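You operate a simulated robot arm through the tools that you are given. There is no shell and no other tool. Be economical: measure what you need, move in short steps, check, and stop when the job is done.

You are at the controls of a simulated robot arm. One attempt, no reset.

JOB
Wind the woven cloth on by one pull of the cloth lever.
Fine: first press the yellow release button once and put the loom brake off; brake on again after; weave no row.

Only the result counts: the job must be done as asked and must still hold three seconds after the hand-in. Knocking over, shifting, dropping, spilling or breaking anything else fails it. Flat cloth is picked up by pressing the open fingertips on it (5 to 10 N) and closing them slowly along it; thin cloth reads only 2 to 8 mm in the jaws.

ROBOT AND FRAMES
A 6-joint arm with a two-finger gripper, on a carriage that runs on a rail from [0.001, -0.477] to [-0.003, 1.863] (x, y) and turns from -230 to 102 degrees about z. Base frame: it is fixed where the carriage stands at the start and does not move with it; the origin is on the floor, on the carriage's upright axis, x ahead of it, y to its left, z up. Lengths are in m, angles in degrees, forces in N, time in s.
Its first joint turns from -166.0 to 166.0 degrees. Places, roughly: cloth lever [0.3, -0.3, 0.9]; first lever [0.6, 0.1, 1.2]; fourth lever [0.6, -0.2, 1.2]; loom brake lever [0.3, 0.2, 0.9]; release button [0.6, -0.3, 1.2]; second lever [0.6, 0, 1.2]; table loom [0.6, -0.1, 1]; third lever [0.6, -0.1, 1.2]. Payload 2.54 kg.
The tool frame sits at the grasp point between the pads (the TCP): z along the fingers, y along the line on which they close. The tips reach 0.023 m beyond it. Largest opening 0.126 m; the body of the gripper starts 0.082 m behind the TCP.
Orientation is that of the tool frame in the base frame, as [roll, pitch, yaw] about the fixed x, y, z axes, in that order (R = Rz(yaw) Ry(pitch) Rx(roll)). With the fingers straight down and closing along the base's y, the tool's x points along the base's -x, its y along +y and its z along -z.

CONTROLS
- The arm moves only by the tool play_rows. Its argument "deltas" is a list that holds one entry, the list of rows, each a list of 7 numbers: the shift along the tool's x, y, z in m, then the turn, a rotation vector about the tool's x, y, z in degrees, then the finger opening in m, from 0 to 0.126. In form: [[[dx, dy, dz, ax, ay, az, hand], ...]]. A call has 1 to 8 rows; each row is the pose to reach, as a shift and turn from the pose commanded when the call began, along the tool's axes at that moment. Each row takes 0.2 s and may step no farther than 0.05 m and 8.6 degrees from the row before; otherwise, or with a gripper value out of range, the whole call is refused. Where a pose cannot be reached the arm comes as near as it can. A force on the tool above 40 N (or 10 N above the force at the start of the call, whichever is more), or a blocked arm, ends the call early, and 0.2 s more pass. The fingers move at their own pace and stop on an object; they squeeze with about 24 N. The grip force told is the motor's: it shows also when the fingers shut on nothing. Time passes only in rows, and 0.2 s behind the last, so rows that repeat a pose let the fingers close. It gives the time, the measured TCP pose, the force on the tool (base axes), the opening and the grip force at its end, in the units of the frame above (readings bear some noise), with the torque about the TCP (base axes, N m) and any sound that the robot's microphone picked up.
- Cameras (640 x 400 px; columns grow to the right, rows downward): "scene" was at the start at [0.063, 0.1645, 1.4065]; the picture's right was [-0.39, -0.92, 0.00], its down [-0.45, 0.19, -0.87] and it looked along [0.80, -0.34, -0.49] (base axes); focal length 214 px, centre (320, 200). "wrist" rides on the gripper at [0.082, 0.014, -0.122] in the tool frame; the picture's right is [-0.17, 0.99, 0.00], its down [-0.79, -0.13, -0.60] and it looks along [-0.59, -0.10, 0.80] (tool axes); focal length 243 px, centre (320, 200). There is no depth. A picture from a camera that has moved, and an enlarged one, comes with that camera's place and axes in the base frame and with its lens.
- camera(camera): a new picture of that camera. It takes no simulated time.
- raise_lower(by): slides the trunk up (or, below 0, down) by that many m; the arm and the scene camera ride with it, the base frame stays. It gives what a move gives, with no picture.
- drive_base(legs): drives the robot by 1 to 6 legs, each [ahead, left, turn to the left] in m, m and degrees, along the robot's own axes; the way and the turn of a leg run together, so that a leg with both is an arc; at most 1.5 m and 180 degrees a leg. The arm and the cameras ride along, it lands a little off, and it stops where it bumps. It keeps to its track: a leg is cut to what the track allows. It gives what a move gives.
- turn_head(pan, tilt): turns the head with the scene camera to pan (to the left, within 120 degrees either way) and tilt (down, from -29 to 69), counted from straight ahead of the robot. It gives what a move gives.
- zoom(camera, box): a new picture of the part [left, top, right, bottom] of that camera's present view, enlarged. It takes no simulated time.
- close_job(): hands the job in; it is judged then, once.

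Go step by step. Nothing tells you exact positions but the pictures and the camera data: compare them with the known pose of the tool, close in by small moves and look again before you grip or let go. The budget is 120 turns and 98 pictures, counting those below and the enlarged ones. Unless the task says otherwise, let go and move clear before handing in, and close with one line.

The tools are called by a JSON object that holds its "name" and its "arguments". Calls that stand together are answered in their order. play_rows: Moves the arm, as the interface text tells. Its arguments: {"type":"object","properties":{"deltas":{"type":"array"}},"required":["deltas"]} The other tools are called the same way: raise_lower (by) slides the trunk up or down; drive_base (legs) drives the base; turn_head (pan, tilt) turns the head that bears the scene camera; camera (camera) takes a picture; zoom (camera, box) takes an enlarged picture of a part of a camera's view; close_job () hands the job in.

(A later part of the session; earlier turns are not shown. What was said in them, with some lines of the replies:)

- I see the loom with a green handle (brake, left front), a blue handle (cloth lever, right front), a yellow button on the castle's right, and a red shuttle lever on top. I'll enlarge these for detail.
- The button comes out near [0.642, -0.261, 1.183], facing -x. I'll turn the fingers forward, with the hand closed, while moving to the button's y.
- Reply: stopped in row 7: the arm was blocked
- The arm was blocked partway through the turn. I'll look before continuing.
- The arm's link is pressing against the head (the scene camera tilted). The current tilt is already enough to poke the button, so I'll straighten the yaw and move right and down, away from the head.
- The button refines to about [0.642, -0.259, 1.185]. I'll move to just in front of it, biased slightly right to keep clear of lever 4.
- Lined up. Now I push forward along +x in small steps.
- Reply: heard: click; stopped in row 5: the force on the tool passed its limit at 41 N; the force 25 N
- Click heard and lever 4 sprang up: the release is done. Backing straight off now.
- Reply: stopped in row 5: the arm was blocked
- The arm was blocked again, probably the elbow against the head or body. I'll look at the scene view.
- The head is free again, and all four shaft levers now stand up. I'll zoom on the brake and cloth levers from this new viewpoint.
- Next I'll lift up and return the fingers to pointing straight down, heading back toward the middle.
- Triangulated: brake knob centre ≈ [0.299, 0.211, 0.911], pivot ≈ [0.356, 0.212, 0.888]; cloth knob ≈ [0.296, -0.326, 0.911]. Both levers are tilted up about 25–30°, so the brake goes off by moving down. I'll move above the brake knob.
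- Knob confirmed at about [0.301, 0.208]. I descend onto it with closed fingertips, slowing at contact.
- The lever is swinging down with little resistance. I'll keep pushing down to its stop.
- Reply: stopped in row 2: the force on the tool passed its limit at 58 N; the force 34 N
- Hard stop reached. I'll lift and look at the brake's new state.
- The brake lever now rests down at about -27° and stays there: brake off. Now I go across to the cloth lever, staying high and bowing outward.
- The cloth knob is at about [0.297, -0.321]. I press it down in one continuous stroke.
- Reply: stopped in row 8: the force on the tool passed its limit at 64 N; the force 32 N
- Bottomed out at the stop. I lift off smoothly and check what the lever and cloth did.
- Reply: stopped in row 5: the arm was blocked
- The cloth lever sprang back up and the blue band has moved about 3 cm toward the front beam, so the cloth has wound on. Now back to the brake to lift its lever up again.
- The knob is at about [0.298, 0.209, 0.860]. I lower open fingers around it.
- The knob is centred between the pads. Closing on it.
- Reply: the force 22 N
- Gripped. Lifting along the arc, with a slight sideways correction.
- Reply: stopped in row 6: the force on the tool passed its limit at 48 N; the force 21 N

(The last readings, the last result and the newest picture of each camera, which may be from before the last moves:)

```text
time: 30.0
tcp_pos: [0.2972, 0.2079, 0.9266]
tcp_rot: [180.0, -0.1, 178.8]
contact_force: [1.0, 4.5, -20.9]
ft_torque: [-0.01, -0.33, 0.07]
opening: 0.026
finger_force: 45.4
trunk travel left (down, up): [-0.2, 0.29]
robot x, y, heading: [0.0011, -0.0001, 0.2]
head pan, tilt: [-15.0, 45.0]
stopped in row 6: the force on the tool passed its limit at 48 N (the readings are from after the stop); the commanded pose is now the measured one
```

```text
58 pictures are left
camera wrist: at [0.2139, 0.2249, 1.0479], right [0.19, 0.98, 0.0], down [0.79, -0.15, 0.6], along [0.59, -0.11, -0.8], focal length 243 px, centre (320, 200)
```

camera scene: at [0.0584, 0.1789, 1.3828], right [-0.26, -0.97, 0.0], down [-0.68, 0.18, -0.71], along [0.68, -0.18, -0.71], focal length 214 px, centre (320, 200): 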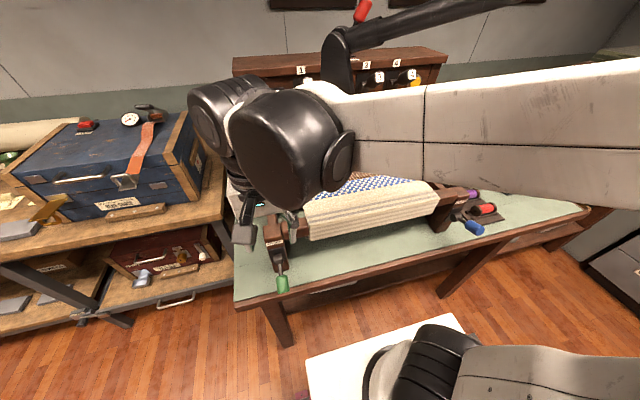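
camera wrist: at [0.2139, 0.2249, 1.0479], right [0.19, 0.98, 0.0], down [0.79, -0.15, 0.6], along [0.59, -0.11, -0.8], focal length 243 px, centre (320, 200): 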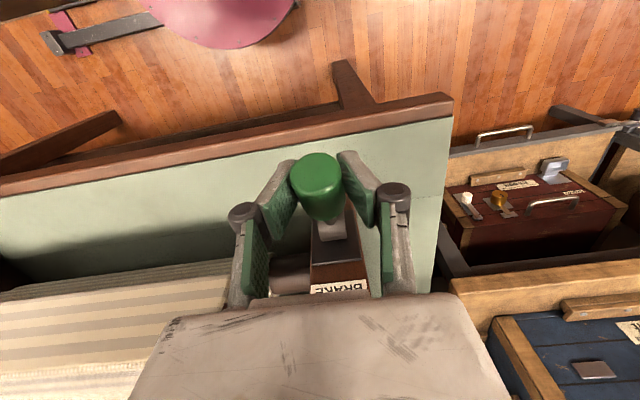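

The lever is up against its upper stop. I open the fingers and rise clear.

{"name": "play_rows", "arguments": {"deltas": [[[0, 0, 0.001, 0, 0, 0, 0.05], [0, 0, 0.001, 0, 0, 0, 0.075], [0, 0, 0.001, 0, 0, 0, 0.075], [0, 0, -0.03, 0, 0, 0, 0.075], [0, 0, -0.07, 0, 0, 0, 0.075], [0, 0, -0.11, 0, 0, 0, 0.075], [-0.01, -0.03, -0.14, 0, 0, 0, 0.075], [-0.03, -0.07, -0.16, 0, 0, 0, 0.075]]]}}

{"name": "camera", "arguments": {"camera": "wrist"}}

{"name": "camera", "arguments": {"camera": "scene"}}

```text
time: 31.8
tcp_pos: [0.3261, 0.1362, 1.0864]
tcp_rot: [179.9, -0.2, 178.8]
contact_force: [-0.2, -0.7, -0.4]
ft_torque: [0.06, 0.01, -0.02]
opening: 0.0749
finger_force: 0.1
trunk travel left (down, up): [-0.2, 0.29]
robot x, y, heading: [0.0029, -0.0005, -0.1]
head pan, tilt: [-15.0, 45.0]
```

```text
57 pictures are left
camera wrist: at [0.2428, 0.1528, 1.2087], right [0.19, 0.98, 0.0], down [0.79, -0.15, 0.6], along [0.59, -0.11, -0.8], focal length 243 px, centre (320, 200)
```

wrist: 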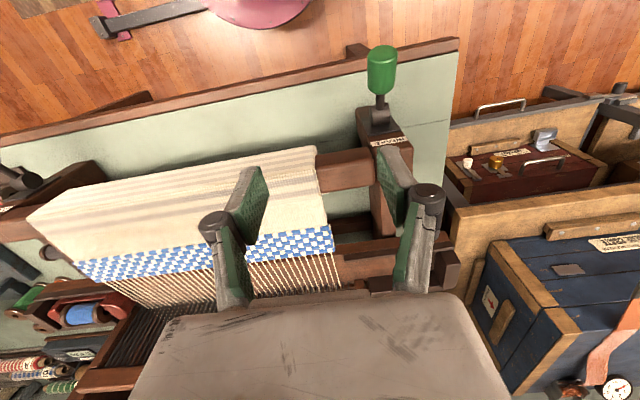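

```text
56 pictures are left
camera scene: at [0.0581, 0.1791, 1.3828], right [-0.26, -0.97, 0.0], down [-0.68, 0.18, -0.71], along [0.68, -0.18, -0.71], focal length 214 px, centre (320, 200)
```

scene: 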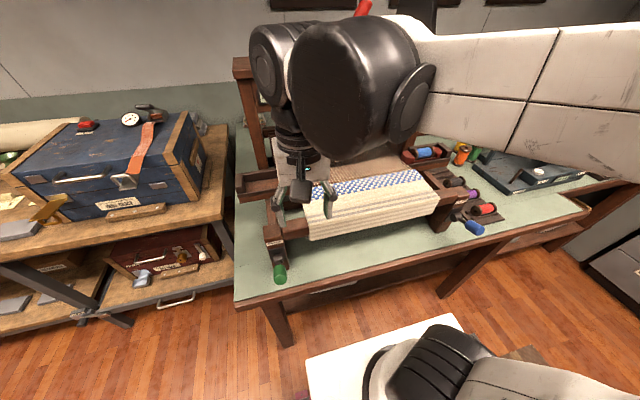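

The brake knob is back exactly at its original "on" place in the same view, the cloth lever is home and the cloth is wound on. The arm is clear, so I hand in.

{"name": "close_job", "arguments": {}}

```text
The job is handed in.
```

I wound the cloth on with one pull of the cloth lever, after pressing the release button once and putting the brake off; the brake is back on, no row was woven, and the job is handed in.
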